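You operate a simulated robot arm through the tools that you are given. There is no shell and no other tool. Be economical: measure what you need, move in short steps, check, and stop when the job is done.

You run a simulated two-armed robot. Do the job below in one go: nothing can be reset, and whatever is moved stays where it is left.

TASK
Close the bench amp down: STANDBY, MAINS off, discharge, both plugs parked.
Fine: STANDBY, then MAINS, then hold DISCHARGE till SAFE lights; green plug in the bias meter's PARK socket, brown plug in the bench amp's.

It is judged by the outcome, as a careful person would: the job done as asked, and still so three seconds after it is handed in. It fails if anything else is knocked over, pushed out of place, dropped, spilled or broken.

THE ROBOT
Two 7-joint arms with fingered hands on one trunk, hanging from a carriage that runs on a rail from [-1623, 0] to [357, 0] (x, y) and turns from -346 to 342 degrees about z. Base frame: it is fixed where the carriage stands at the start and does not move with it; the origin is on the floor, on the carriage's upright axis, x ahead of it, y to its left, z up. Lengths are in mm, angles in degrees, forces in N, time in s.
The left shoulder is at the start at [40, 177, 1153], the right one opposite. With the tool pointing down near the work surface each hand reaches from about 420 to 860 mm from the robot's upright axis, wherever it stands, measured 20 degrees to its own side. Places, roughly: bench amp [900, 100, 800]; mains switch of the bench amp [800, 100, 800]; orange discharge paddle [800, 200, 900]; park socket of the bench amp [800, -100, 800]; park socket of the bias meter [1000, -400, 1000]; standby switch of the bench amp [800, 0, 800]. Payload 4 kg a hand.
The tool frame of a hand sits at the grasp point between the pads (the TCP): z along the fingers, y along the line on which they close. The tips reach 30 mm beyond it. Largest opening 104 mm; the body of the gripper starts 35 mm behind the TCP. The gripper is a hand of 4 fingers: y runs from the thumb to the fingers, the wrist lies at [-15, -104, -178] in the tool frame.
Orientation is that of the tool frame in the base frame, as a unit quaternion [w, x, y, z]. With the fingers straight down and the wrist toward the robot, the tool's x, y and z point along [0, 1, 0], [1, 0, 0] and [0, 0, -1] of the base frame.

THE INTERFACE
- The arms move only by the tool servo_tool. It takes "left_motion", "right_motion" or both (then of equal length, played together; a hand with none holds still); each is a list of rows, each a list of 6 numbers: the turn, a rotation vector about the tool's x, y, z in units of 6 degrees (1.0 is 6 degrees), then the shift along the tool's x, y, z in units of 30 mm (1.0 is 30 mm). In form: [[rx, ry, rz, tx, ty, tz], ...]. A call has 1 to 12 rows; each row shifts and turns the commanded pose from where the row before left it, along the tool's axes as they then stand. A call with a number of a shift or a turn outside -1 to 1 is refused whole. A row lasts 0.2 s, in which the tool goes at most 50 mm and 8.6 degrees; a call with a longer step from one row to the next is refused whole. Where a pose cannot be reached the arm comes as near as it can. A force on the tool above 40 N (or 10 N above the force at the start of the call, whichever is more), or a blocked arm, ends the call early, and 0.2 s more pass. In this call time passes only in rows, and 0.2 s behind the last. It gives the time, the measured TCP pose, the force on the tool (base axes), the opening and the grip force at its end, in the units of the frame above (readings bear some noise), with the torque about the TCP (base axes, N m) and any sound that the robot's microphone picked up.
- Cameras (640 x 400 px; columns grow to the right, rows downward): "scene" is now at [233.2, -5.1, 1463.3]; the picture's right is [-0.22, -0.98, 0.00], its down [-0.63, 0.14, -0.77] and it looks along [0.75, -0.17, -0.64] (base axes); focal length 256 px, centre (320, 200). "left" rides on the left gripper at [-61, -92, -130] in its tool frame; the picture's right is [-0.81, -0.27, 0.52], its down [0.53, -0.71, 0.46] and it looks along [0.24, 0.64, 0.73] (tool axes); focal length 275 px, centre (320, 200). "right" rides on the right gripper at [61, -92, -130] in its tool frame; the picture's right is [-0.81, 0.28, -0.52], its down [-0.53, -0.71, 0.46] and it looks along [-0.24, 0.64, 0.72] (tool axes); focal length 275 px, centre (320, 200).
- grab_frame(camera): a new picture of that camera. It takes no simulated time.
- raise_lower(by): slides the trunk up (or, below 0, down) by that many mm; the arms and the scene camera ride with it, the base frame stays. It gives what a move gives, with no picture.
- drive_base(legs): drives the robot by 1 to 6 legs, each [ahead, left, turn to the left] in mm, mm and degrees, along the robot's own axes; the way and the turn of a leg run together, so that a leg with both is an arc; at most 1500 mm and 180 degrees a leg. The arms and the cameras ride along, it lands a little off, and it stops where it bumps. It keeps to its track: a leg is cut to what the track allows. It gives what a move gives.
- set_fingers(index, middle, ring, thumb_bend, thumb_turn, hand): sets how far each is bent, from 0 (flat) to 100 (curled in); at 30 the hand is open as for a grip, at 70 the pads meet at the TCP. One left out holds its place. A second passes; each finger stops where it meets its share of the squeeze, and holds until it gets a number again. It is the only way to open and close the hand. It gives what a move gives, with no picture; readings hold the bend of each and the force on the fingers (four entries, about 0 where the hand has none), thumb and palm. thumb_turn goes from beside the hand (0) to across from the fingers (100), as for a grip.
- pan_tilt(pan, tilt): turns the head with the scene camera to pan (to the left, within 86 degrees either way) and tilt (down, from -29 to 69), counted from straight ahead of the robot. It gives what a move gives.
- pixel_to_xyz(camera, pixels): for up to 12 pixels [column, row] of the newest picture of that camera ("zoom" is the newest enlarged one), the place [x, y, z] in the base frame of the surface seen there, good to about 2 mm, but the place of the scene camera against the robot may be out by one fixed shift of up to 25 mm in any direction. It takes no simulated time.
- enlarge(camera, box): a new picture of the part [left, top, right, bottom] of that camera's present view, enlarged. It takes no simulated time.
- close_job(): hands the job in; it is judged then, once.

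Work in short steps. Measure before you move; look again where a grasp or a placing could have gone wrong, and mend it. You have 80 turns and 70 pictures in all, those below and enlarged ones among them. Open the grippers and draw the arms clear of the work before you hand the job in, unless the task says otherwise; then end with one line.

The tools are called after "Request:" by a JSON object that holds its "api" and its "payload". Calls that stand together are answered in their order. servo_tool: Moves the arms, as the interface text tells. Its arguments: {"type":"object","properties":{"left_motion":{"type":"array"},"right_motion":{"type":"array"}},"required":[]} The other tools are called the same way: raise_lower (by) slides the trunk up or down; set_fingers (index, middle, ring, thumb_bend, thumb_turn, hand) moves the fingers one by one; drive_base (legs) drives the base; pan_tilt (pan, tilt) turns the head that bears the scene camera; grab_frame (camera) takes a picture; pixel_to_xyz (camera, pixels) gives the place of the surface under pixels of a picture; enlarge (camera, box) takes an enlarged picture of a part of a camera's view; close_job () hands the job in.

At the start:

```text
t: 0.0
left_tcp_pos: [578.8, 189.6, 1278.8]
left_tool_rot: [0.0, 0.707, 0.708, 0.0]
left_ft_force: [-0.1, -1.2, 0.1]
left_torque: [-0.04, 0.01, 0.02]
left_gripper_width: 103.6
left_finger_force: 0.0
left_shape: jaw
left_bend: [30.0, 30.0, 30.0, 30.0, 98.0]
left_finger forces: [0.1, 0.0, 0.0, 0.1, 0.1, 0.1]
right_tcp_pos: [567.2, -319.0, 1186.4]
right_tool_rot: [0.0, 0.708, 0.706, 0.0]
right_ft_force: [0.2, 0.1, 0.5]
right_torque: [-0.05, -0.01, -0.01]
right_gripper_width: 103.4
right_finger_force: 0.0
right_shape: jaw
right_bend: [30.0, 30.0, 30.0, 30.0, 98.0]
right_finger forces: [0.0, 0.0, 0.0, 0.0, 0.0, 0.1]
trunk travel left (down, up): [-275.0, 488.0]
robot x, y, heading: [1.0, -1.6, -0.2]
head pan, tilt: [-12.5, 39.9]
```

scene: 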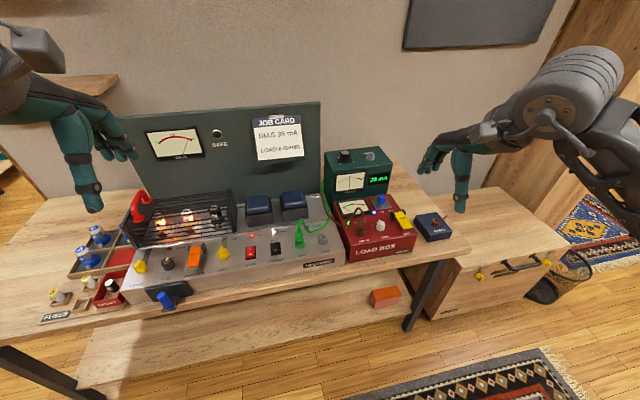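
right: 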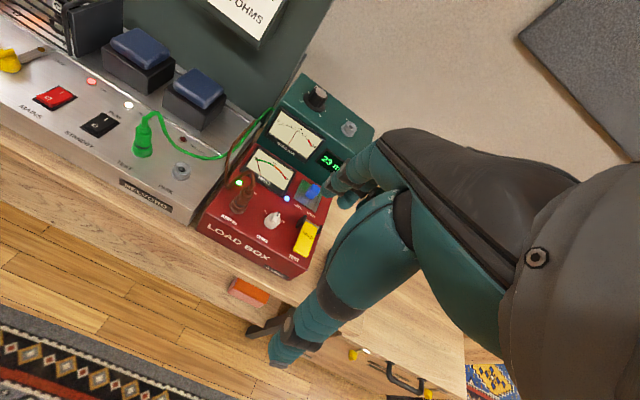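
left: 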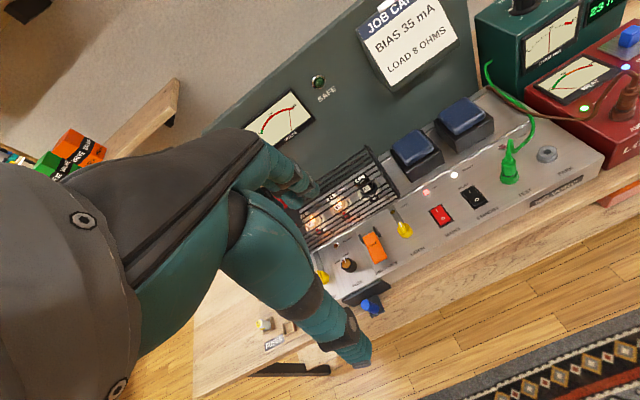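

The scene shows the amp panel with switches around (220-330, 230-260), and the load box and bias meter on the right. I enlarge both for detail.

Request:
{"api": "enlarge", "payload": {"camera": "scene", "box": [120, 180, 340, 310]}}

Request:
{"api": "enlarge", "payload": {"camera": "scene", "box": [280, 140, 460, 270]}}

```text
2.91 times, centred on (230, 245) of scene
```

zoom: 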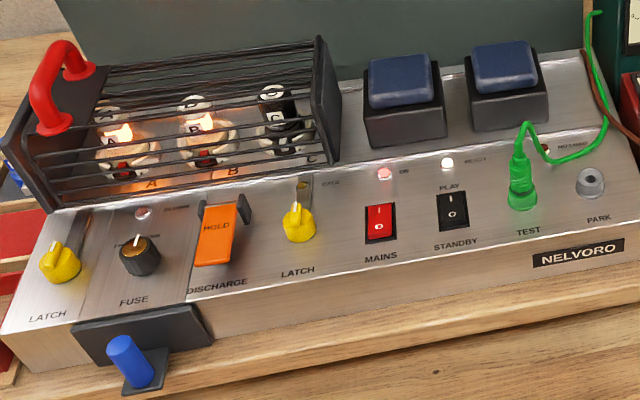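

```text
3.08 times, centred on (370, 205) of scene
```

zoom: 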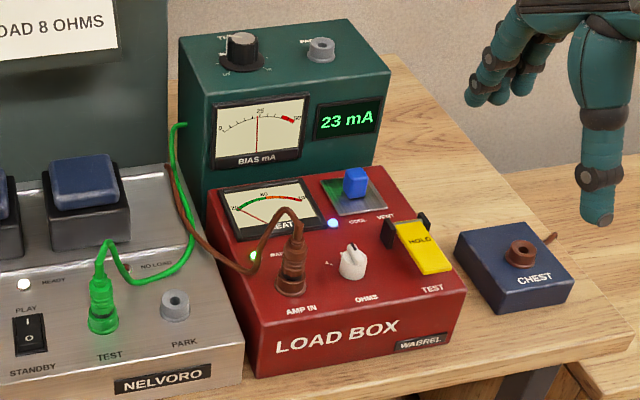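

Next I measure key points in the start wrist pictures, plus the same ones in the zoomed scene picture to find the scene camera's shift.

Request:
{"api": "pixel_to_xyz", "payload": {"camera": "right", "pixels": [[54, 97], [100, 124], [142, 150], [144, 122], [181, 171], [239, 206], [243, 186], [349, 129], [170, 195], [110, 165], [60, 135], [145, 185]]}}

Request:
{"api": "pixel_to_xyz", "payload": {"camera": "left", "pixels": [[441, 215], [473, 197], [509, 175], [510, 148], [547, 153], [624, 110], [375, 247], [370, 235], [380, 260], [404, 229], [318, 82], [455, 230]]}}

Request:
{"api": "pixel_to_xyz", "payload": {"camera": "zoom", "pixels": [[30, 332], [103, 320], [100, 262], [175, 300], [291, 280], [296, 230], [321, 44], [300, 60], [140, 330], [260, 330], [174, 320], [440, 250]]}}

```text
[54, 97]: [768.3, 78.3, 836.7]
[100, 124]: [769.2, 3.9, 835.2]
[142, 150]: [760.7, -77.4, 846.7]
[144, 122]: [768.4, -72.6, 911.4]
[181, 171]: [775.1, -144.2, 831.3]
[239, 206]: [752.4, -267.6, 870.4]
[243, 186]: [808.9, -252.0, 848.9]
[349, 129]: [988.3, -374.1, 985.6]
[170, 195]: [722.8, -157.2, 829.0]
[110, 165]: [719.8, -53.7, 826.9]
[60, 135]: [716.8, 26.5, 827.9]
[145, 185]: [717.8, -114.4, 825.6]
```

```text
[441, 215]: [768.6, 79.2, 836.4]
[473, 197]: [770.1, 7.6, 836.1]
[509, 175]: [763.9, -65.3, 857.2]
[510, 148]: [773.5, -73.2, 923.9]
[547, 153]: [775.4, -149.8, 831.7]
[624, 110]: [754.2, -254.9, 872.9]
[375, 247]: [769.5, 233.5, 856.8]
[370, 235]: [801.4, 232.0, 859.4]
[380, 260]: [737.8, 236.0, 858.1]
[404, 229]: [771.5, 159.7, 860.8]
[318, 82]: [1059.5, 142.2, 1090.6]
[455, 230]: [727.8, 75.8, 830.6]
```

```text
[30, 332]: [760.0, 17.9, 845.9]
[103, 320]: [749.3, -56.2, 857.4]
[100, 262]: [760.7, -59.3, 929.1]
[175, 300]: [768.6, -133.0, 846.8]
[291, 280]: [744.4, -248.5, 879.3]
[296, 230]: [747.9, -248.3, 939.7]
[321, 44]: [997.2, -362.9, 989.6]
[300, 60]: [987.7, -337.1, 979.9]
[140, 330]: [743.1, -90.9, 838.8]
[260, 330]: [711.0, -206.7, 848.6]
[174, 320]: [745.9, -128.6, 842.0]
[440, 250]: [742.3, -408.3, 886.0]
```

The wrist cameras agree with each other, and the scene camera is off by about (-8, +14, +10). I now shape the left hand to poke with the index finger alone and look at it.

Request:
{"api": "set_fingers", "payload": {"hand": "left", "index": 40, "middle": 100, "ring": 100, "thumb_bend": 30, "thumb_turn": 0}}

Request:
{"api": "grab_frame", "payload": {"camera": "left"}}

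Request:
{"api": "enlarge", "payload": {"camera": "left", "box": [330, 150, 530, 280]}}

```text
t: 1.0
left_tcp_pos: [578.9, 188.9, 1279.2]
left_tool_rot: [0.0, 0.707, 0.708, 0.0]
left_ft_force: [-0.1, 0.5, -0.4]
left_torque: [-0.02, 0.0, -0.01]
left_gripper_width: 137.8
left_finger_force: 0.0
left_shape: fingers
left_bend: [40.0, 100.0, 100.0, 30.0, 0.0]
left_finger forces: [0.1, 0.1, 0.0, 0.0, 0.0, 0.1]
right_tcp_pos: [567.0, -318.4, 1186.4]
right_tool_rot: [0.0, 0.707, 0.707, 0.0]
right_ft_force: [0.5, -0.3, 0.5]
right_torque: [-0.01, 0.03, 0.0]
right_gripper_width: 103.7
right_finger_force: 0.1
right_shape: jaw
right_bend: [30.0, 30.0, 30.0, 30.0, 98.0]
right_finger forces: [0.0, 0.1, 0.0, 0.0, 0.0, 0.1]
trunk travel left (down, up): [-275.0, 488.0]
robot x, y, heading: [1.4, 2.0, 0.1]
head pan, tilt: [-12.5, 39.9]
```

```text
64 pictures are left
```

left: 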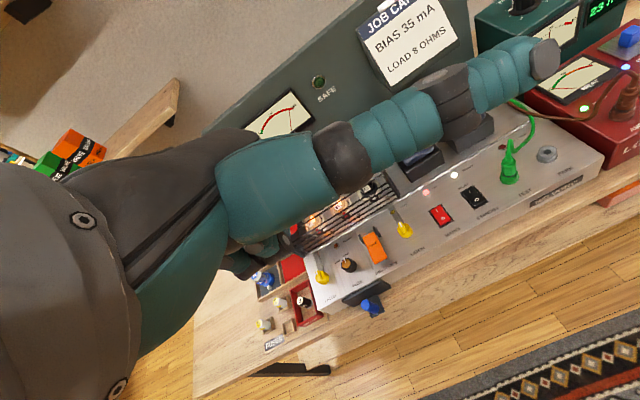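

```text
3.08 times, centred on (430, 215) of left
```

zoom: 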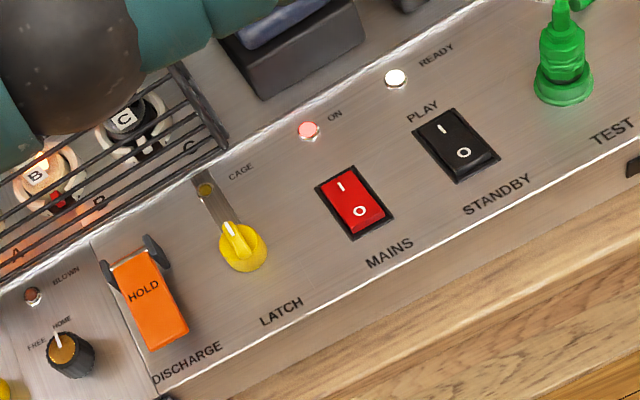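

A digit now reaches toward the upper right (tip near (545, 60)), and I need to know where it is in space. I measure points along it and the other visible finger parts.

Request:
{"api": "pixel_to_xyz", "payload": {"camera": "left", "pixels": [[545, 60], [490, 80], [400, 125], [340, 155], [280, 175], [255, 245], [240, 262], [200, 250], [265, 200]]}}

Request:
{"api": "grab_frame", "payload": {"camera": "scene"}}

```text
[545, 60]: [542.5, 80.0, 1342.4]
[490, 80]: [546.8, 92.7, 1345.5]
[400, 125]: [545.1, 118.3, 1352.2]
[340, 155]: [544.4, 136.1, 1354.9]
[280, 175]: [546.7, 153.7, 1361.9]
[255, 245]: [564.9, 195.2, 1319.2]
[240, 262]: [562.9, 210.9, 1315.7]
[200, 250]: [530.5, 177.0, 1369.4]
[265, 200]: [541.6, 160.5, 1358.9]
```

```text
62 pictures are left
```

scene: 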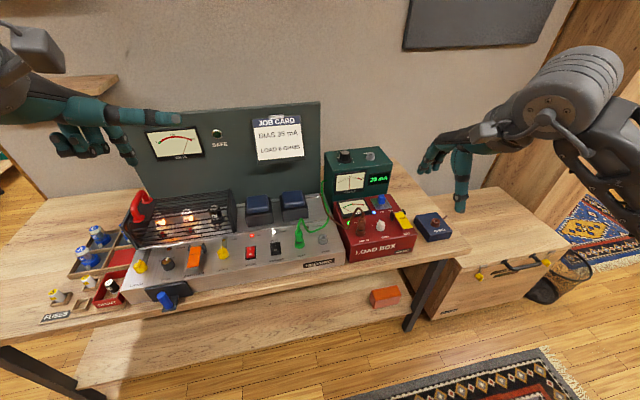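

The thumb sticks out sideways about 65 mm above the TCP, so it's out of the way. I enlarge the left hand in the scene view to find the index tip.

Request:
{"api": "enlarge", "payload": {"camera": "scene", "box": [20, 80, 200, 190]}}

Request:
{"api": "pixel_to_xyz", "payload": {"camera": "zoom", "pixels": [[400, 280], [390, 240], [365, 200], [200, 260], [540, 130], [280, 240]]}}

```text
3.56 times, centred on (110, 135) of scene
```

zoom: 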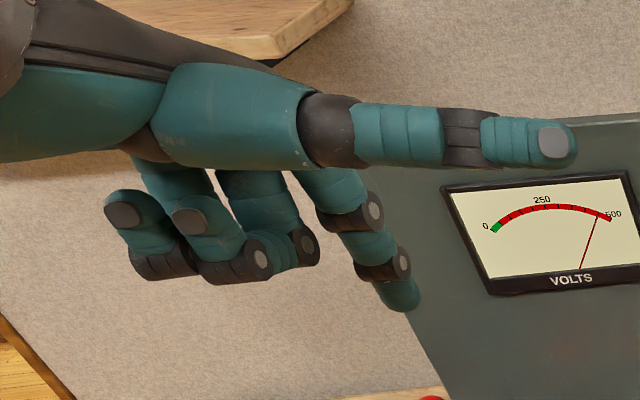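

```text
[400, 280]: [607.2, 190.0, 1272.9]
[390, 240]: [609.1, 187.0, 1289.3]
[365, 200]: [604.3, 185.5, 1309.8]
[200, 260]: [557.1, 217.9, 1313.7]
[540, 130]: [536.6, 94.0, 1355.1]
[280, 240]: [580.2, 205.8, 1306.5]
```

The index tip appears near (615, 176, 1257) after correction. I measure the rocker ends and the paddle precisely in the newest left picture.

Request:
{"api": "pixel_to_xyz", "payload": {"camera": "left", "pixels": [[476.4, 199.4], [479, 204], [469.6, 192.3], [465, 187], [443, 218.6], [446, 223], [436.8, 210.8], [372.5, 244.2], [382.9, 258.8], [366, 234], [460, 220], [404, 229]]}}

```text
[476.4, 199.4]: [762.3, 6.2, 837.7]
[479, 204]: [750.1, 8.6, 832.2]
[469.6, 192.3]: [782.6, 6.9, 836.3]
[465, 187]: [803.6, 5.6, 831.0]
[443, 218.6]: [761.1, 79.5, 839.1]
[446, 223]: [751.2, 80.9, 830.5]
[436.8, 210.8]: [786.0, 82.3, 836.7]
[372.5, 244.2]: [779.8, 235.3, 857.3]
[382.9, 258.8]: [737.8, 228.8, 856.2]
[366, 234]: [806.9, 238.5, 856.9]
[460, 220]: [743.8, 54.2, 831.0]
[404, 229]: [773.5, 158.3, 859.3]
```

The O ends sit at x≈757, z≈838 and are raised, so both rockers are on. I bring the left index above the STANDBY O end, staying about 85 mm high.

Request:
{"api": "servo_tool", "payload": {"left_motion": [[0, 0, 0, -0.456, 0.394, 0.914], [0, 0, 0, -0.456, 0.394, 0.914], [0, 0, 0, -0.456, 0.394, 0.914], [0, 0, 0, -0.456, 0.394, 0.914], [0, 0, 0, -0.456, 0.394, 0.914], [0, 0, 0, -0.456, 0.394, 0.914], [0, 0, 0, -0.456, 0.394, 0.914], [0, 0, 0, -0.456, 0.394, 0.914], [0, 0, 0, -0.456, 0.394, 0.914], [0, 0, 0, -0.456, 0.394, 0.914], [0, 0, 0, -0.456, 0.394, 0.914], [0, 0, 0, -0.456, 0.394, 0.914]]}}

Request:
{"api": "enlarge", "payload": {"camera": "scene", "box": [160, 160, 340, 280]}}

Request:
{"api": "grab_frame", "payload": {"camera": "right"}}

```text
t: 3.6
left_tcp_pos: [719.8, 25.8, 950.4]
left_tool_rot: [0.0, 0.706, 0.708, 0.0]
left_ft_force: [-0.4, -0.4, 0.0]
left_torque: [0.01, 0.03, -0.01]
left_gripper_width: 137.6
left_finger_force: 0.0
left_shape: fingers
left_bend: [40.0, 100.0, 100.0, 30.0, 0.0]
left_finger forces: [0.0, 0.0, 0.0, 0.1, 0.1, 0.1]
right_tcp_pos: [566.8, -318.7, 1186.6]
right_tool_rot: [0.0, 0.707, 0.707, 0.0]
right_ft_force: [-0.1, -0.5, -1.0]
right_torque: [0.03, -0.01, 0.02]
right_gripper_width: 103.6
right_finger_force: 0.0
right_shape: jaw
right_bend: [30.0, 30.0, 30.0, 30.0, 98.0]
right_finger forces: [0.0, 0.1, 0.1, 0.0, 0.1, 0.1]
trunk travel left (down, up): [-275.0, 488.0]
robot x, y, heading: [-2.5, -3.7, -0.2]
head pan, tilt: [-12.5, 39.9]
```

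```text
3.33 times, centred on (250, 220) of scene
```

zoom: 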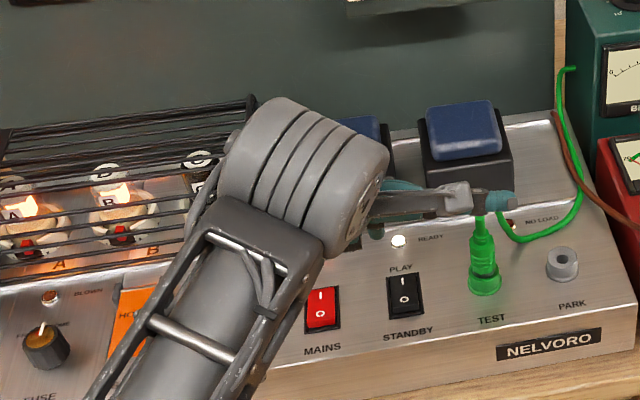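

```text
59 pictures are left
```

right: 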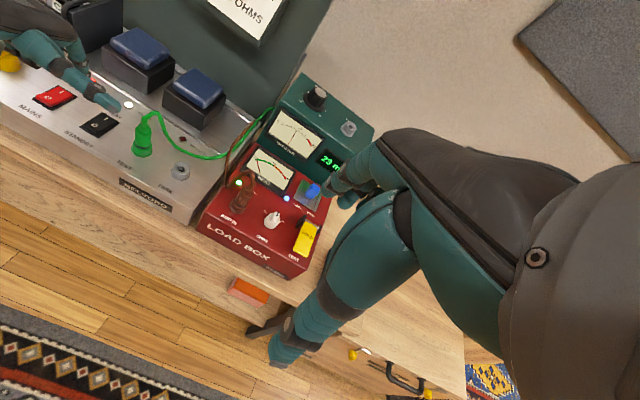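

The right camera sees the left hand from the side near (60, 60). I enlarge that to find the index tip.

Request:
{"api": "enlarge", "payload": {"camera": "right", "box": [0, 0, 200, 150]}}

Request:
{"api": "enlarge", "payload": {"camera": "left", "box": [220, 100, 540, 300]}}

```text
2.67 times, centred on (100, 75) of right
```

zoom: 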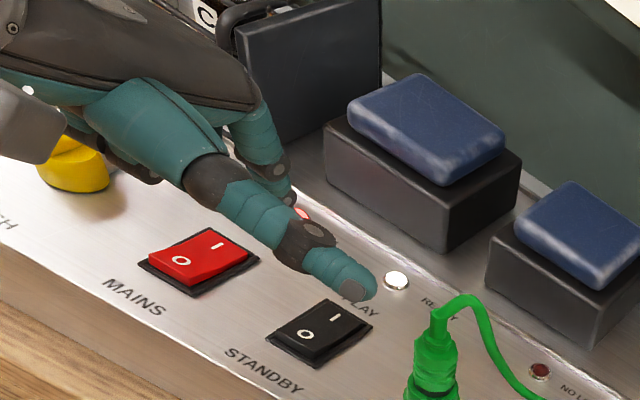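

```text
2.00 times, centred on (380, 200) of left
```

zoom: 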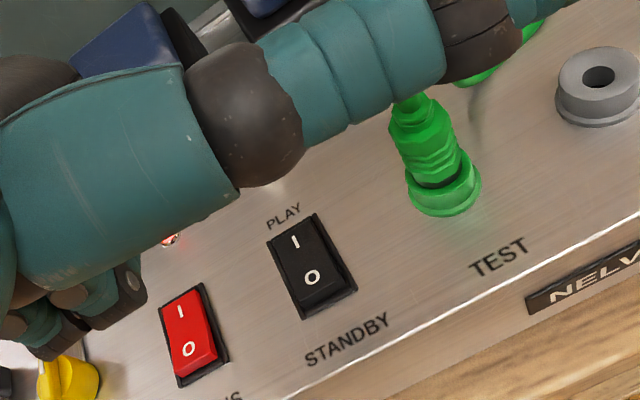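

The index shows in the right view at about (87, 71), with its tip partly behind the thumb. I measure those points.

Request:
{"api": "pixel_to_xyz", "payload": {"camera": "right", "pixels": [[84, 63], [86, 67], [87.5, 70], [88.5, 72], [89.5, 74], [82, 58]]}}

```text
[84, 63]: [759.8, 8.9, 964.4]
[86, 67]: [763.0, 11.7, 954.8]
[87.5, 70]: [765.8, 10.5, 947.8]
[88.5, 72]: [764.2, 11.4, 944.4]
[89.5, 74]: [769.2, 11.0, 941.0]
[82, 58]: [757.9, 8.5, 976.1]
```

The index tip centre is about TCP + (40, -6, -26). I line it up over the O end at (757, 7) and go down to about 10 mm above it.

Request:
{"api": "servo_tool", "payload": {"left_motion": [[0, 0, 0, -0.43, -0.1, 0.5], [0, 0, 0, 0, 0, 0.8], [0, 0, 0, 0, 0, 0.8], [0, 0, 0, 0, 0, 0.3]]}}

Request:
{"api": "enlarge", "payload": {"camera": "right", "box": [20, 40, 180, 160]}}

Request:
{"api": "enlarge", "payload": {"camera": "scene", "box": [200, 200, 300, 270]}}

```text
t: 4.6
left_tcp_pos: [717.9, 12.0, 877.5]
left_tool_rot: [0.0, 0.707, 0.707, 0.0]
left_ft_force: [-0.3, 1.1, -0.6]
left_torque: [-0.02, 0.06, -0.01]
left_gripper_width: 137.5
left_finger_force: 0.1
left_shape: fingers
left_bend: [40.0, 100.0, 100.0, 30.0, 0.0]
left_finger forces: [0.1, 0.0, 0.1, 0.0, 0.0, 0.1]
right_tcp_pos: [565.9, -318.2, 1186.8]
right_tool_rot: [-0.001, 0.707, 0.707, 0.0]
right_ft_force: [-0.8, -0.5, -0.1]
right_torque: [-0.03, 0.01, 0.04]
right_gripper_width: 103.4
right_finger_force: 0.0
right_shape: jaw
right_bend: [30.0, 30.0, 30.0, 30.0, 98.0]
right_finger forces: [0.0, 0.0, 0.1, 0.0, 0.0, 0.0]
trunk travel left (down, up): [-275.0, 488.0]
robot x, y, heading: [1.1, -1.9, -0.1]
head pan, tilt: [-12.5, 39.9]
```

```text
3.33 times, centred on (100, 100) of right
```

zoom: 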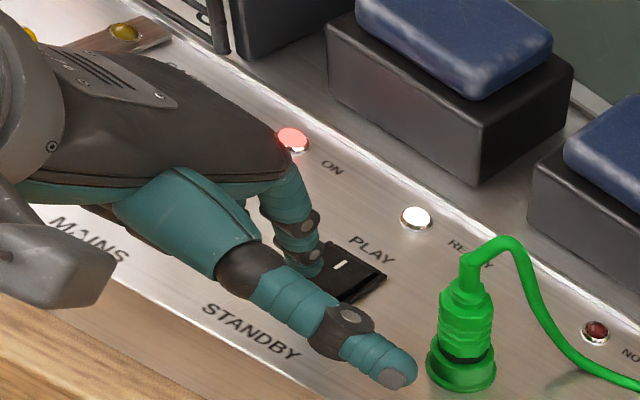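

```text
5.71 times, centred on (250, 235) of scene
```

zoom: 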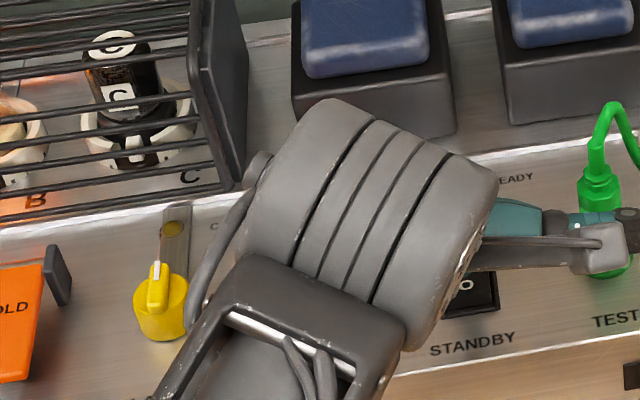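

The tip hovers over the O half of STANDBY and the thumb clears the green plug. I press down in small rows.

Request:
{"api": "servo_tool", "payload": {"left_motion": [[0, 0, 0, 0, 0, 0.2], [0, 0, 0, 0, 0, 0.2], [0, 0, 0, 0, 0, 0.15], [0, 0, 0, 0, 0, 0.15]]}}

Request:
{"api": "enlarge", "payload": {"camera": "right", "box": [20, 40, 180, 160]}}

```text
t: 5.6
left_tcp_pos: [719.7, 9.4, 866.7]
left_tool_rot: [0.009, 0.708, 0.707, 0.004]
left_ft_force: [-1.4, 2.4, 7.1]
left_torque: [-0.02, -0.36, 0.04]
left_gripper_width: 137.9
left_finger_force: 3.0
left_shape: fingers
left_bend: [40.0, 100.0, 100.0, 30.0, 0.0]
left_finger forces: [6.7, 0.1, 0.1, 0.0, 0.0, 0.0]
right_tcp_pos: [566.2, -318.0, 1185.9]
right_tool_rot: [0.0, 0.707, 0.708, 0.0]
right_ft_force: [0.1, -0.2, -0.7]
right_torque: [0.02, -0.01, -0.01]
right_gripper_width: 103.6
right_finger_force: 0.2
right_shape: jaw
right_bend: [30.0, 30.0, 30.0, 30.0, 98.0]
right_finger forces: [0.0, 0.0, 0.1, 0.1, 0.0, 0.0]
trunk travel left (down, up): [-275.0, 488.0]
robot x, y, heading: [-2.1, -2.1, 0.0]
head pan, tilt: [-12.5, 39.9]
stopped in row 4 (left hand): the force on the tool passed its limit at 43 N (the readings are from after the stop); the commanded pose is now the measured one
```

```text
3.33 times, centred on (100, 100) of right
```

zoom: 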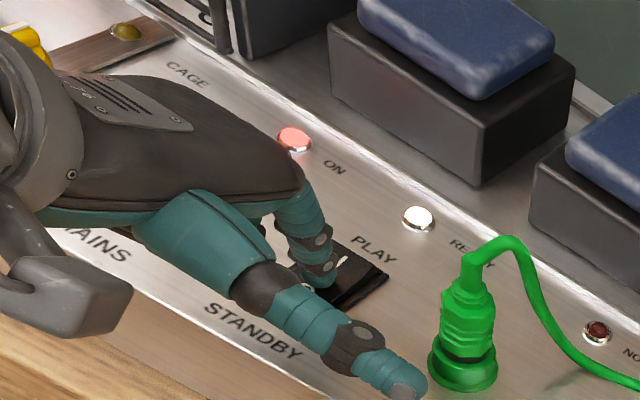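

It stopped at 43 N with the READY lamp still white, so it's unclear whether the rocker flipped. I rise and look.

Request:
{"api": "servo_tool", "payload": {"left_motion": [[0, 0, 0, 0, 0, -0.7], [0, 0, 0, 0, 0, -0.7], [0, 0, 0, 0, 0, -0.7]]}}

Request:
{"api": "enlarge", "payload": {"camera": "right", "box": [20, 40, 180, 160]}}

```text
t: 6.4
left_tcp_pos: [719.1, 9.8, 930.3]
left_tool_rot: [0.009, 0.708, 0.706, 0.004]
left_ft_force: [0.1, -0.1, -0.3]
left_torque: [-0.02, 0.02, 0.0]
left_gripper_width: 137.7
left_finger_force: 0.1
left_shape: fingers
left_bend: [40.0, 100.0, 100.0, 30.0, 0.0]
left_finger forces: [0.0, 0.0, 0.0, 0.0, 0.0, 0.0]
right_tcp_pos: [566.9, -317.4, 1186.0]
right_tool_rot: [0.0, 0.707, 0.708, 0.0]
right_ft_force: [0.0, -0.4, 0.7]
right_torque: [-0.01, 0.04, -0.01]
right_gripper_width: 103.8
right_finger_force: 0.1
right_shape: jaw
right_bend: [30.0, 30.0, 30.0, 30.0, 98.0]
right_finger forces: [0.0, 0.1, 0.0, 0.0, 0.0, 0.0]
trunk travel left (down, up): [-275.0, 488.0]
robot x, y, heading: [-1.1, 1.5, 0.0]
head pan, tilt: [-12.5, 39.9]
```

```text
3.33 times, centred on (100, 100) of right
```

zoom: 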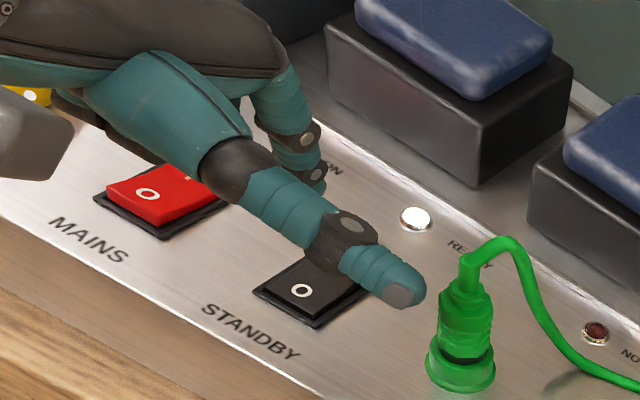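

STANDBY's O end looks lower now than MAINS's. I measure both O ends in this zoom and take a left zoom to check.

Request:
{"api": "pixel_to_xyz", "payload": {"camera": "zoom", "pixels": [[302, 291], [280, 290], [350, 300], [148, 194], [130, 195]]}}

Request:
{"api": "enlarge", "payload": {"camera": "left", "box": [260, 160, 500, 310]}}

Request:
{"api": "pixel_to_xyz", "payload": {"camera": "zoom", "pixels": [[300, 200], [320, 230], [280, 170]]}}

```text
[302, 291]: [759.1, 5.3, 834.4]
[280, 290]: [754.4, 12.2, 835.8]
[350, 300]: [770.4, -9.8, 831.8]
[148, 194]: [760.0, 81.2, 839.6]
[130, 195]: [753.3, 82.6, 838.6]
```

```text
2.67 times, centred on (380, 235) of left
```

zoom: 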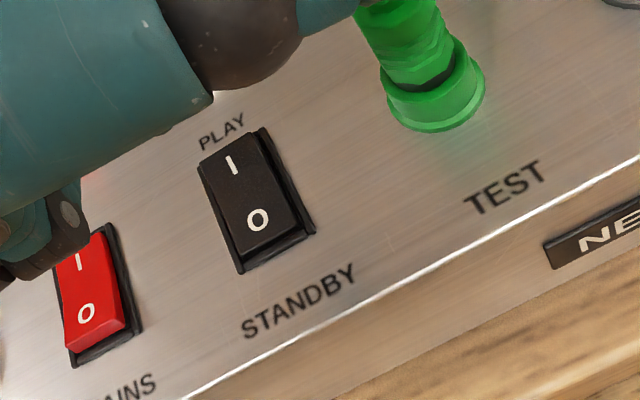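

```text
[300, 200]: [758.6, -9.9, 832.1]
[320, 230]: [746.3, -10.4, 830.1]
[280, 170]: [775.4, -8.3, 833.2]
```

STANDBY has flipped: its I end is now raised. I move the index over the MAINS O end (y≈80), staying high.

Request:
{"api": "servo_tool", "payload": {"left_motion": [[0, 0, 0, 0.85, 0, 0], [0, 0, 0, 0.85, 0, 0], [0, 0, 0, 0.83, 0, 0], [0, 0, 0, 0, 0, 0.8], [0, 0, 0, 0, 0, 0.8]]}}

Request:
{"api": "enlarge", "payload": {"camera": "right", "box": [0, 20, 160, 140]}}

```text
t: 7.6
left_tcp_pos: [718.5, 85.1, 880.6]
left_tool_rot: [0.008, 0.708, 0.706, 0.004]
left_ft_force: [-0.1, -0.1, 0.6]
left_torque: [-0.01, 0.02, -0.01]
left_gripper_width: 137.8
left_finger_force: 0.0
left_shape: fingers
left_bend: [40.0, 100.0, 100.0, 30.0, 0.0]
left_finger forces: [0.0, 0.0, 0.0, 0.0, 0.0, 0.1]
right_tcp_pos: [566.7, -317.8, 1186.4]
right_tool_rot: [0.0, 0.707, 0.707, 0.0]
right_ft_force: [-0.2, -0.9, 1.1]
right_torque: [0.05, 0.01, 0.03]
right_gripper_width: 103.5
right_finger_force: 0.1
right_shape: jaw
right_bend: [30.0, 30.0, 30.0, 30.0, 98.0]
right_finger forces: [0.0, 0.0, 0.1, 0.0, 0.1, 0.0]
trunk travel left (down, up): [-275.0, 488.0]
robot x, y, heading: [-1.1, 1.1, -0.0]
head pan, tilt: [-12.5, 39.9]
```

```text
3.33 times, centred on (80, 80) of right
```

zoom: 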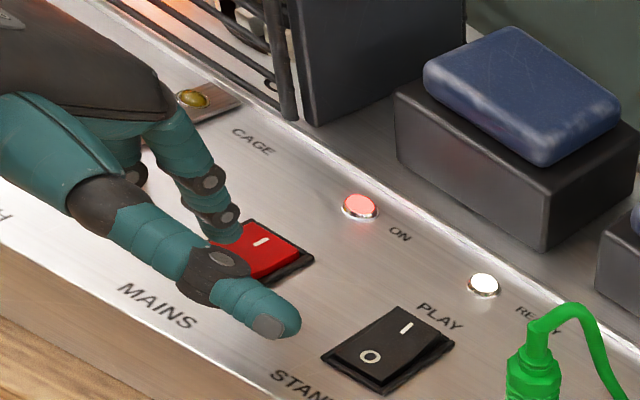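

The tip is over the O half of MAINS and the latch is clear. I press down gently.

Request:
{"api": "servo_tool", "payload": {"left_motion": [[0, 0, 0, 0, 0, 0.2], [0, 0, 0, 0, 0, 0.2], [0, 0, 0, 0, 0, 0.15], [0, 0, 0, 0, 0, 0.1], [0, 0, 0, 0, 0, 0.1]]}}

Request:
{"api": "servo_tool", "payload": {"left_motion": [[0, 0, 0, 0, 0, -0.7], [0, 0, 0, 0, 0, -0.7], [0, 0, 0, 0, 0, -0.7]]}}

Request:
{"api": "enlarge", "payload": {"camera": "right", "box": [0, 20, 160, 140]}}

Request:
{"api": "enlarge", "payload": {"camera": "left", "box": [160, 100, 520, 325]}}

```text
t: 8.8
left_tcp_pos: [724.8, 85.0, 866.0]
left_tool_rot: [0.015, 0.708, 0.706, 0.007]
left_ft_force: [-7.6, 0.8, 33.7]
left_torque: [-0.29, -1.43, -0.07]
left_gripper_width: 138.1
left_finger_force: 15.5
left_shape: fingers
left_bend: [40.0, 100.0, 100.0, 30.0, 0.0]
left_finger forces: [31.8, 0.0, 0.0, 0.0, 0.0, 0.0]
right_tcp_pos: [568.2, -318.4, 1187.4]
right_tool_rot: [0.001, 0.706, 0.708, 0.0]
right_ft_force: [-0.5, -0.3, -0.6]
right_torque: [-0.01, -0.03, -0.02]
right_gripper_width: 103.5
right_finger_force: 0.0
right_shape: jaw
right_bend: [30.0, 30.0, 30.0, 30.0, 98.0]
right_finger forces: [0.0, 0.0, 0.0, 0.1, 0.0, 0.0]
trunk travel left (down, up): [-275.0, 488.0]
robot x, y, heading: [1.2, -2.5, 0.1]
head pan, tilt: [-12.5, 39.9]
```

```text
t: 9.6
left_tcp_pos: [718.7, 87.0, 921.8]
left_tool_rot: [0.007, 0.708, 0.707, 0.002]
left_ft_force: [-0.5, 0.1, -0.7]
left_torque: [0.03, 0.0, 0.0]
left_gripper_width: 137.6
left_finger_force: 0.1
left_shape: fingers
left_bend: [40.0, 100.0, 100.0, 30.0, 0.0]
left_finger forces: [0.1, 0.0, 0.1, 0.0, 0.0, 0.0]
right_tcp_pos: [566.6, -318.5, 1187.2]
right_tool_rot: [0.0, 0.708, 0.706, 0.0]
right_ft_force: [-0.4, -0.6, 0.0]
right_torque: [-0.01, 0.01, 0.03]
right_gripper_width: 103.4
right_finger_force: 0.1
right_shape: jaw
right_bend: [30.0, 30.0, 30.0, 30.0, 98.0]
right_finger forces: [0.1, 0.1, 0.0, 0.1, 0.0, 0.0]
trunk travel left (down, up): [-275.0, 488.0]
robot x, y, heading: [-3.8, -2.1, -0.1]
head pan, tilt: [-12.5, 39.9]
```

```text
3.33 times, centred on (80, 80) of right
```

zoom: 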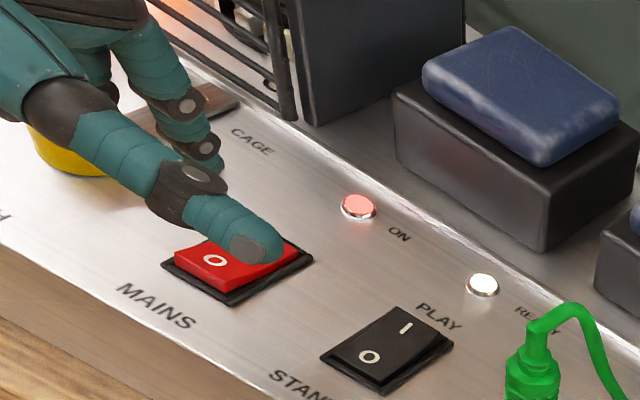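

```text
1.78 times, centred on (340, 212) of left
```

zoom: 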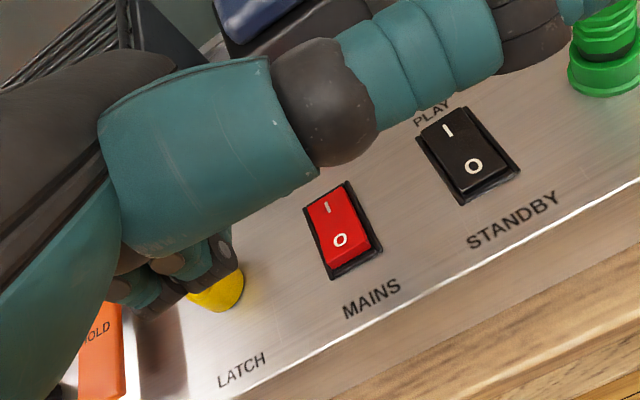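

MAINS doesn't look flipped yet. I measure the ends of both rockers.

Request:
{"api": "pixel_to_xyz", "payload": {"camera": "zoom", "pixels": [[448, 131], [440, 120], [474, 166], [485, 182], [327, 208], [322, 198], [341, 240], [345, 253], [400, 200]]}}

```text
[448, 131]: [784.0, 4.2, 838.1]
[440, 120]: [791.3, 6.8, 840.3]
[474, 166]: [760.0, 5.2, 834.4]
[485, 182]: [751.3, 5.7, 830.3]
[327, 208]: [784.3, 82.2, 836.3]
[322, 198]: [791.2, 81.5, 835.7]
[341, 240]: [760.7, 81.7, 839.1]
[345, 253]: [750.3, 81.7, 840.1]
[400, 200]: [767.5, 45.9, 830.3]
```

STANDBY is flipped (I 840, O 834), but MAINS isn't (O 840, I 836). I shift 9 mm toward the front edge and press again.

Request:
{"api": "servo_tool", "payload": {"left_motion": [[0, 0, 0, -0.1, -0.3, 0.8], [0, 0, 0, 0, 0, 0.6], [0, 0, 0, 0, 0, 0.2], [0, 0, 0, 0, -0.05, 0.15], [0, 0, 0, 0, -0.1, 0.15], [0, 0, 0, 0, -0.05, 0.1], [0, 0, 0, 0, 0, 0.05]]}}

Request:
{"api": "servo_tool", "payload": {"left_motion": [[0, 0, 0, 0, 0, -0.7], [0, 0, 0, 0, 0, -0.7], [0, 0, 0, 0, 0, -0.7]]}}

Request:
{"api": "enlarge", "payload": {"camera": "right", "box": [0, 20, 160, 140]}}

```text
t: 11.2
left_tcp_pos: [707.8, 82.6, 866.0]
left_tool_rot: [0.013, 0.708, 0.706, 0.007]
left_ft_force: [-7.7, 1.2, 27.6]
left_torque: [-0.25, -1.22, 0.0]
left_gripper_width: 138.4
left_finger_force: 13.9
left_shape: fingers
left_bend: [40.0, 100.0, 100.0, 30.0, 0.0]
left_finger forces: [28.5, 0.0, 0.0, 0.1, 0.1, 0.0]
right_tcp_pos: [567.5, -318.4, 1187.7]
right_tool_rot: [0.001, 0.707, 0.707, 0.001]
right_ft_force: [-0.3, 0.6, -0.4]
right_torque: [-0.02, 0.03, 0.01]
right_gripper_width: 103.8
right_finger_force: 0.1
right_shape: jaw
right_bend: [30.0, 30.0, 30.0, 30.0, 98.0]
right_finger forces: [0.1, 0.1, 0.1, 0.1, 0.0, 0.0]
trunk travel left (down, up): [-275.0, 488.0]
robot x, y, heading: [0.0, -3.9, -0.2]
head pan, tilt: [-12.5, 39.9]
```

```text
t: 12.0
left_tcp_pos: [703.9, 81.9, 922.4]
left_tool_rot: [0.007, 0.708, 0.707, 0.003]
left_ft_force: [-0.4, -0.2, -0.2]
left_torque: [-0.03, 0.01, 0.03]
left_gripper_width: 137.6
left_finger_force: 0.0
left_shape: fingers
left_bend: [40.0, 100.0, 100.0, 30.0, 0.0]
left_finger forces: [0.0, 0.0, 0.0, 0.1, 0.0, 0.0]
right_tcp_pos: [567.5, -317.8, 1186.9]
right_tool_rot: [0.0, 0.707, 0.707, 0.0]
right_ft_force: [0.1, -0.2, 0.1]
right_torque: [0.02, -0.02, -0.02]
right_gripper_width: 103.7
right_finger_force: 0.1
right_shape: jaw
right_bend: [30.0, 30.0, 30.0, 30.0, 98.0]
right_finger forces: [0.0, 0.0, 0.0, 0.0, 0.0, 0.0]
trunk travel left (down, up): [-275.0, 488.0]
robot x, y, heading: [1.0, -2.5, 0.0]
head pan, tilt: [-12.5, 39.9]
```

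```text
3.33 times, centred on (80, 80) of right
```

zoom: 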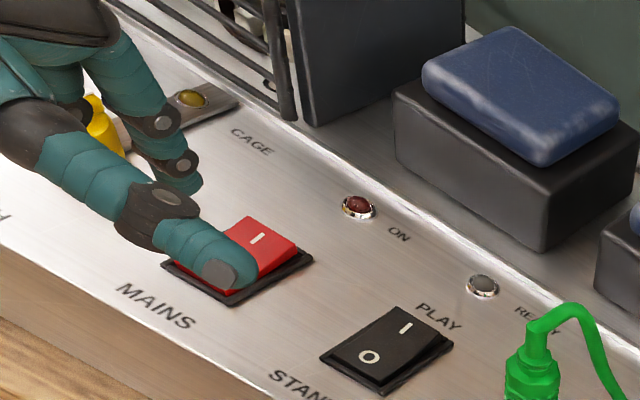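

MAINS is off and both lamps are out. Now I rise a little and move across to over the front end of the orange paddle, at (745, 233).

Request:
{"api": "servo_tool", "payload": {"left_motion": [[0, 0, 0, 0, 0, -0.8], [0, 0, 0, 0.87, 0, 0], [0, 0, 0, 0.87, 0, 0], [0, 0, 0, 0.87, 0, 0], [0, 0, 0, 0.87, 0, 0], [0, 0, 0, 0.87, 0, 0], [0, 0, 0, 0.87, 0, 0], [0, 0, 0, 0, 0, 0.7]]}}

Request:
{"api": "grab_frame", "payload": {"camera": "left"}}

Request:
{"api": "grab_frame", "payload": {"camera": "scene"}}

```text
t: 13.8
left_tcp_pos: [703.3, 239.2, 924.0]
left_tool_rot: [0.008, 0.708, 0.706, 0.003]
left_ft_force: [-0.5, -0.3, 0.3]
left_torque: [0.02, -0.01, 0.0]
left_gripper_width: 137.5
left_finger_force: 0.0
left_shape: fingers
left_bend: [40.0, 100.0, 100.0, 30.0, 0.0]
left_finger forces: [0.1, 0.1, 0.0, 0.0, 0.1, 0.0]
right_tcp_pos: [566.6, -320.0, 1187.6]
right_tool_rot: [0.0, 0.707, 0.707, 0.0]
right_ft_force: [0.1, -0.5, 0.2]
right_torque: [0.02, 0.0, -0.02]
right_gripper_width: 103.3
right_finger_force: 0.1
right_shape: jaw
right_bend: [30.0, 30.0, 30.0, 30.0, 98.0]
right_finger forces: [0.0, 0.0, 0.0, 0.0, 0.0, 0.1]
trunk travel left (down, up): [-275.0, 488.0]
robot x, y, heading: [1.1, -2.8, 0.4]
head pan, tilt: [-12.5, 39.9]
```

```text
47 pictures are left
```

left: 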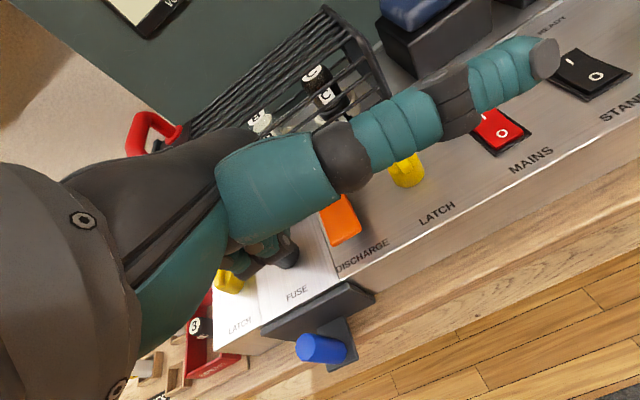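

```text
46 pictures are left
```

scene: 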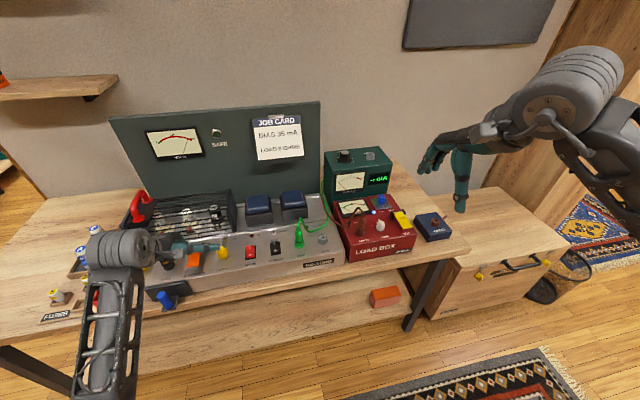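

The SAFE lamp is dark and the meter is still high. I measure the paddle's visible front end (345, 228) and nearby objects in the left picture.

Request:
{"api": "pixel_to_xyz", "payload": {"camera": "left", "pixels": [[345, 238], [340, 222], [335, 210], [352, 200], [228, 284], [323, 347], [290, 255], [405, 170]]}}

Request:
{"api": "enlarge", "payload": {"camera": "right", "box": [0, 0, 120, 90]}}

```text
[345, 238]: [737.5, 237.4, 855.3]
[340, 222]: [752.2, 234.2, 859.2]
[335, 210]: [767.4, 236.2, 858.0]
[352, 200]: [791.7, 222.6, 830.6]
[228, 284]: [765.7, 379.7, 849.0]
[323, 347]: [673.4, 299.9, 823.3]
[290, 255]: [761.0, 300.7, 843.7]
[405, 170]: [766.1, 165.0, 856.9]
```

```text
4.44 times, centred on (60, 45) of right
```

zoom: 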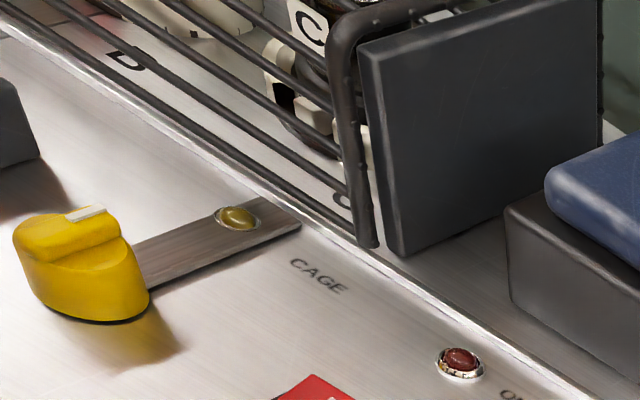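

The tip sits over the paddle's front at (743, 234). I lower onto it and press in small rows, watching the force.

Request:
{"api": "servo_tool", "payload": {"left_motion": [[0, 0, 0, 0, 0, 0.7], [0, 0, 0, 0, 0, 0.4], [0, 0, 0, 0, 0, 0.2], [0, 0, 0, 0, 0, 0.15], [0, 0, 0, 0, 0, 0.15], [0, 0, 0, 0, 0, 0.1]]}}

Request:
{"api": "enlarge", "payload": {"camera": "scene", "box": [120, 100, 280, 200]}}

```text
t: 15.2
left_tcp_pos: [705.7, 238.3, 874.2]
left_tool_rot: [0.008, 0.708, 0.707, 0.004]
left_ft_force: [0.5, 0.6, 3.1]
left_torque: [-0.01, -0.19, 0.01]
left_gripper_width: 137.8
left_finger_force: 1.4
left_shape: fingers
left_bend: [40.0, 100.0, 100.0, 30.0, 0.0]
left_finger forces: [3.1, 0.1, 0.0, 0.0, 0.1, 0.0]
right_tcp_pos: [567.0, -318.4, 1187.1]
right_tool_rot: [0.0, 0.707, 0.707, -0.001]
right_ft_force: [-0.5, 0.5, 0.4]
right_torque: [0.02, -0.02, 0.0]
right_gripper_width: 103.4
right_finger_force: 0.1
right_shape: jaw
right_bend: [30.0, 30.0, 30.0, 30.0, 98.0]
right_finger forces: [0.0, 0.0, 0.1, 0.0, 0.0, 0.0]
trunk travel left (down, up): [-275.0, 488.0]
robot x, y, heading: [-3.5, 0.5, 0.1]
head pan, tilt: [-12.5, 39.9]
```

```text
4.00 times, centred on (200, 150) of scene
```

zoom: 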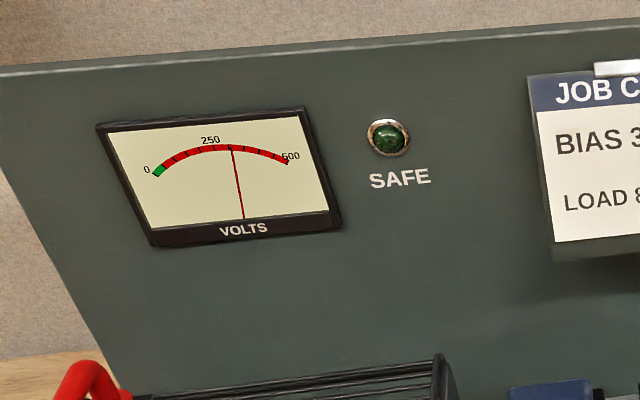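

Contact is at 3 N and the needle has dropped to about 300 V. I press a few mm more and hold about 2 s.

Request:
{"api": "servo_tool", "payload": {"left_motion": [[0, 0, 0, 0, 0, 0.1], [0, 0, 0, 0, 0, 0.1], [0, 0, 0, 0, 0, 0.1], [0, 0, 0, 0, 0, 0], [0, 0, 0, 0, 0, 0], [0, 0, 0, 0, 0, 0], [0, 0, 0, 0, 0, 0], [0, 0, 0, 0, 0, 0], [0, 0, 0, 0, 0, 0], [0, 0, 0, 0, 0, 0], [0, 0, 0, 0, 0, 0], [0, 0, 0, 0, 0, 0]]}}

Request:
{"api": "enlarge", "payload": {"camera": "scene", "box": [120, 100, 280, 200]}}

```text
t: 17.8
left_tcp_pos: [708.9, 239.8, 872.9]
left_tool_rot: [0.013, 0.708, 0.706, 0.008]
left_ft_force: [-12.1, 0.1, 38.5]
left_torque: [-0.43, -1.52, -0.16]
left_gripper_width: 136.4
left_finger_force: 19.8
left_shape: fingers
left_bend: [42.0, 100.0, 100.0, 30.0, 0.0]
left_finger forces: [39.5, 0.0, 0.0, 0.1, 0.0, 0.0]
right_tcp_pos: [568.7, -317.5, 1187.4]
right_tool_rot: [0.0, 0.708, 0.706, 0.0]
right_ft_force: [0.4, 1.1, 1.0]
right_torque: [-0.04, -0.03, -0.01]
right_gripper_width: 103.7
right_finger_force: 0.1
right_shape: jaw
right_bend: [30.0, 30.0, 30.0, 30.0, 98.0]
right_finger forces: [0.1, 0.0, 0.1, 0.0, 0.0, 0.0]
trunk travel left (down, up): [-275.0, 488.0]
robot x, y, heading: [-2.0, -0.4, 0.3]
head pan, tilt: [-12.5, 39.9]
```

```text
4.00 times, centred on (200, 150) of scene
```

zoom: 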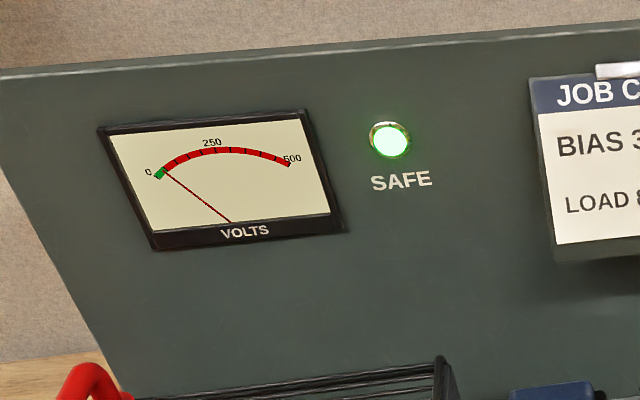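

SAFE is lit. I hold a little longer for margin (easing off slightly), then look once more.

Request:
{"api": "servo_tool", "payload": {"left_motion": [[0, 0, 0, 0, 0, -0.05], [0, 0, 0, 0, 0, 0], [0, 0, 0, 0, 0, 0], [0, 0, 0, 0, 0, 0], [0, 0, 0, 0, 0, 0], [0, 0, 0, 0, 0, 0], [0, 0, 0, 0, 0, 0], [0, 0, 0, 0, 0, 0], [0, 0, 0, 0, 0, 0], [0, 0, 0, 0, 0, 0], [0, 0, 0, 0, 0, 0], [0, 0, 0, 0, 0, 0]]}}

Request:
{"api": "servo_tool", "payload": {"left_motion": [[0, 0, 0, 0, 0, -0.5], [0, 0, 0, 0, -0.1, -0.9], [0, 0, 0, 0, -0.2, -0.9], [0, 0, 0, 0, -0.6, -0.9], [0, 0, 0, 0, -0.6, -0.9], [0, 0, 0, 0, -0.6, -0.9], [0, 0, 0, 0, -0.6, -0.9], [0, 0, 0, 0.5, -0.6, -0.9], [0, 0, 0, 0.5, -0.5, -0.9], [0, 0, 0, 0.5, -0.5, -0.9], [0, 0, 0, 0.5, -0.5, -0.9], [0, 0, 0, 0.5, -0.5, -0.9]]}}

Request:
{"api": "grab_frame", "payload": {"camera": "scene"}}

```text
t: 20.4
left_tcp_pos: [708.5, 239.2, 873.4]
left_tool_rot: [0.012, 0.708, 0.706, 0.008]
left_ft_force: [-9.2, -0.9, 34.0]
left_torque: [-0.37, -1.38, -0.14]
left_gripper_width: 136.3
left_finger_force: 18.1
left_shape: fingers
left_bend: [42.0, 100.0, 100.0, 30.0, 0.0]
left_finger forces: [35.2, 0.0, 0.1, 0.0, 0.0, 0.1]
right_tcp_pos: [568.7, -317.9, 1187.3]
right_tool_rot: [0.0, 0.707, 0.707, 0.001]
right_ft_force: [0.0, 0.7, 0.0]
right_torque: [0.0, 0.0, -0.02]
right_gripper_width: 103.4
right_finger_force: 0.0
right_shape: jaw
right_bend: [30.0, 30.0, 30.0, 30.0, 98.0]
right_finger forces: [0.0, 0.0, 0.0, 0.1, 0.0, 0.0]
trunk travel left (down, up): [-275.0, 488.0]
robot x, y, heading: [-0.0, -0.9, 0.1]
head pan, tilt: [-12.5, 39.9]
```

```text
t: 23.0
left_tcp_pos: [540.2, 316.9, 1175.6]
left_tool_rot: [0.008, 0.708, 0.706, 0.003]
left_ft_force: [0.4, -1.1, 0.0]
left_torque: [-0.01, 0.0, 0.02]
left_gripper_width: 137.5
left_finger_force: 0.0
left_shape: fingers
left_bend: [40.0, 100.0, 100.0, 30.0, 0.0]
left_finger forces: [0.0, 0.1, 0.0, 0.0, 0.0, 0.0]
right_tcp_pos: [567.8, -317.8, 1186.5]
right_tool_rot: [0.0, 0.707, 0.708, 0.0]
right_ft_force: [0.1, -0.6, 0.2]
right_torque: [-0.01, 0.0, 0.03]
right_gripper_width: 103.7
right_finger_force: 0.0
right_shape: jaw
right_bend: [30.0, 30.0, 30.0, 30.0, 98.0]
right_finger forces: [0.0, 0.0, 0.0, 0.0, 0.0, 0.0]
trunk travel left (down, up): [-275.0, 488.0]
robot x, y, heading: [3.1, 1.5, 0.1]
head pan, tilt: [-12.5, 39.9]
```

```text
42 pictures are left
```

scene: 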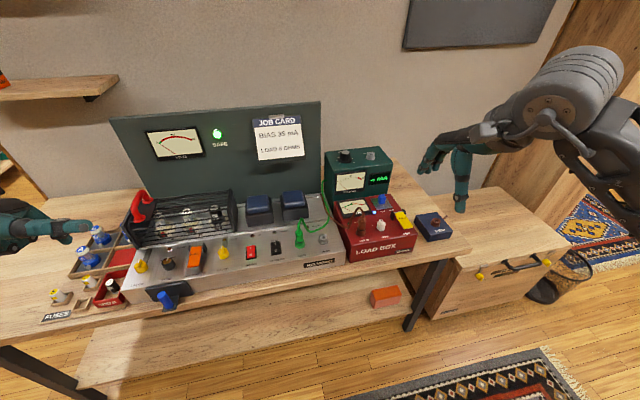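

SAFE stays lit, so now the plugs. I bring the right hand over the green plug (765, -72), staying high for a close look.

Request:
{"api": "servo_tool", "payload": {"right_motion": [[0, 0, 0, 0.683, 0.55, 0.464], [0, 0, 0, 0.683, 0.55, 0.464], [0, 0, 0, 0.683, 0.55, 0.464], [0, 0, 0, 0.683, 0.55, 0.464], [0, 0, 0, 0.683, 0.55, 0.464], [0, 0, 0, 0.683, 0.55, 0.464], [0, 0, 0, 0.683, 0.55, 0.464], [0, 0, 0, 0.683, 0.55, 0.464], [0, 0, 0, 0.683, 0.55, 0.464], [0, 0, 0, 0.683, 0.55, 0.464], [0, 0, 0, 0.683, 0.4, 0.464], [0, 0, 0, 0.683, 0.3, 0.464]]}}

Request:
{"api": "grab_frame", "payload": {"camera": "right"}}

Request:
{"api": "enlarge", "payload": {"camera": "scene", "box": [260, 180, 400, 270]}}

```text
t: 25.6
left_tcp_pos: [541.0, 316.9, 1174.9]
left_tool_rot: [0.009, 0.707, 0.707, 0.004]
left_ft_force: [0.0, -0.4, -0.9]
left_torque: [-0.04, -0.03, 0.03]
left_gripper_width: 137.6
left_finger_force: 0.1
left_shape: fingers
left_bend: [40.0, 100.0, 100.0, 30.0, 0.0]
left_finger forces: [0.0, 0.0, 0.0, 0.1, 0.1, 0.0]
right_tcp_pos: [753.5, -71.8, 1019.6]
right_tool_rot: [0.0, 0.706, 0.708, 0.0]
right_ft_force: [0.2, 0.4, 0.4]
right_torque: [0.01, -0.04, 0.01]
right_gripper_width: 103.8
right_finger_force: 0.0
right_shape: jaw
right_bend: [30.0, 30.0, 30.0, 30.0, 98.0]
right_finger forces: [0.0, 0.0, 0.1, 0.0, 0.1, 0.0]
trunk travel left (down, up): [-275.0, 488.0]
robot x, y, heading: [0.2, 2.1, 0.1]
head pan, tilt: [-12.5, 39.9]
```

```text
41 pictures are left
```

right: 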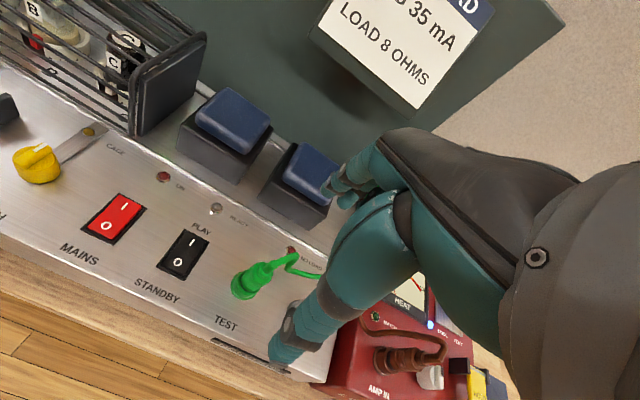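

```text
4.44 times, centred on (330, 225) of scene
```

zoom: 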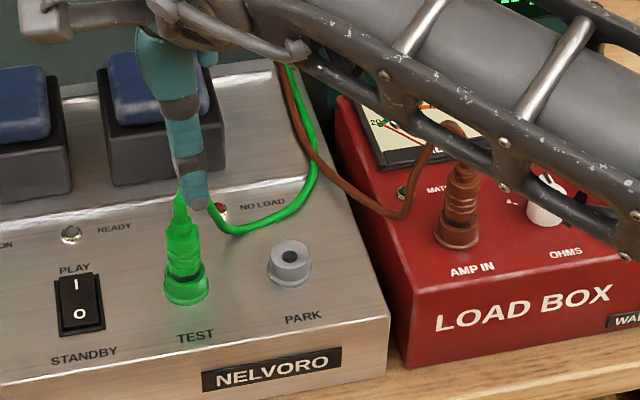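

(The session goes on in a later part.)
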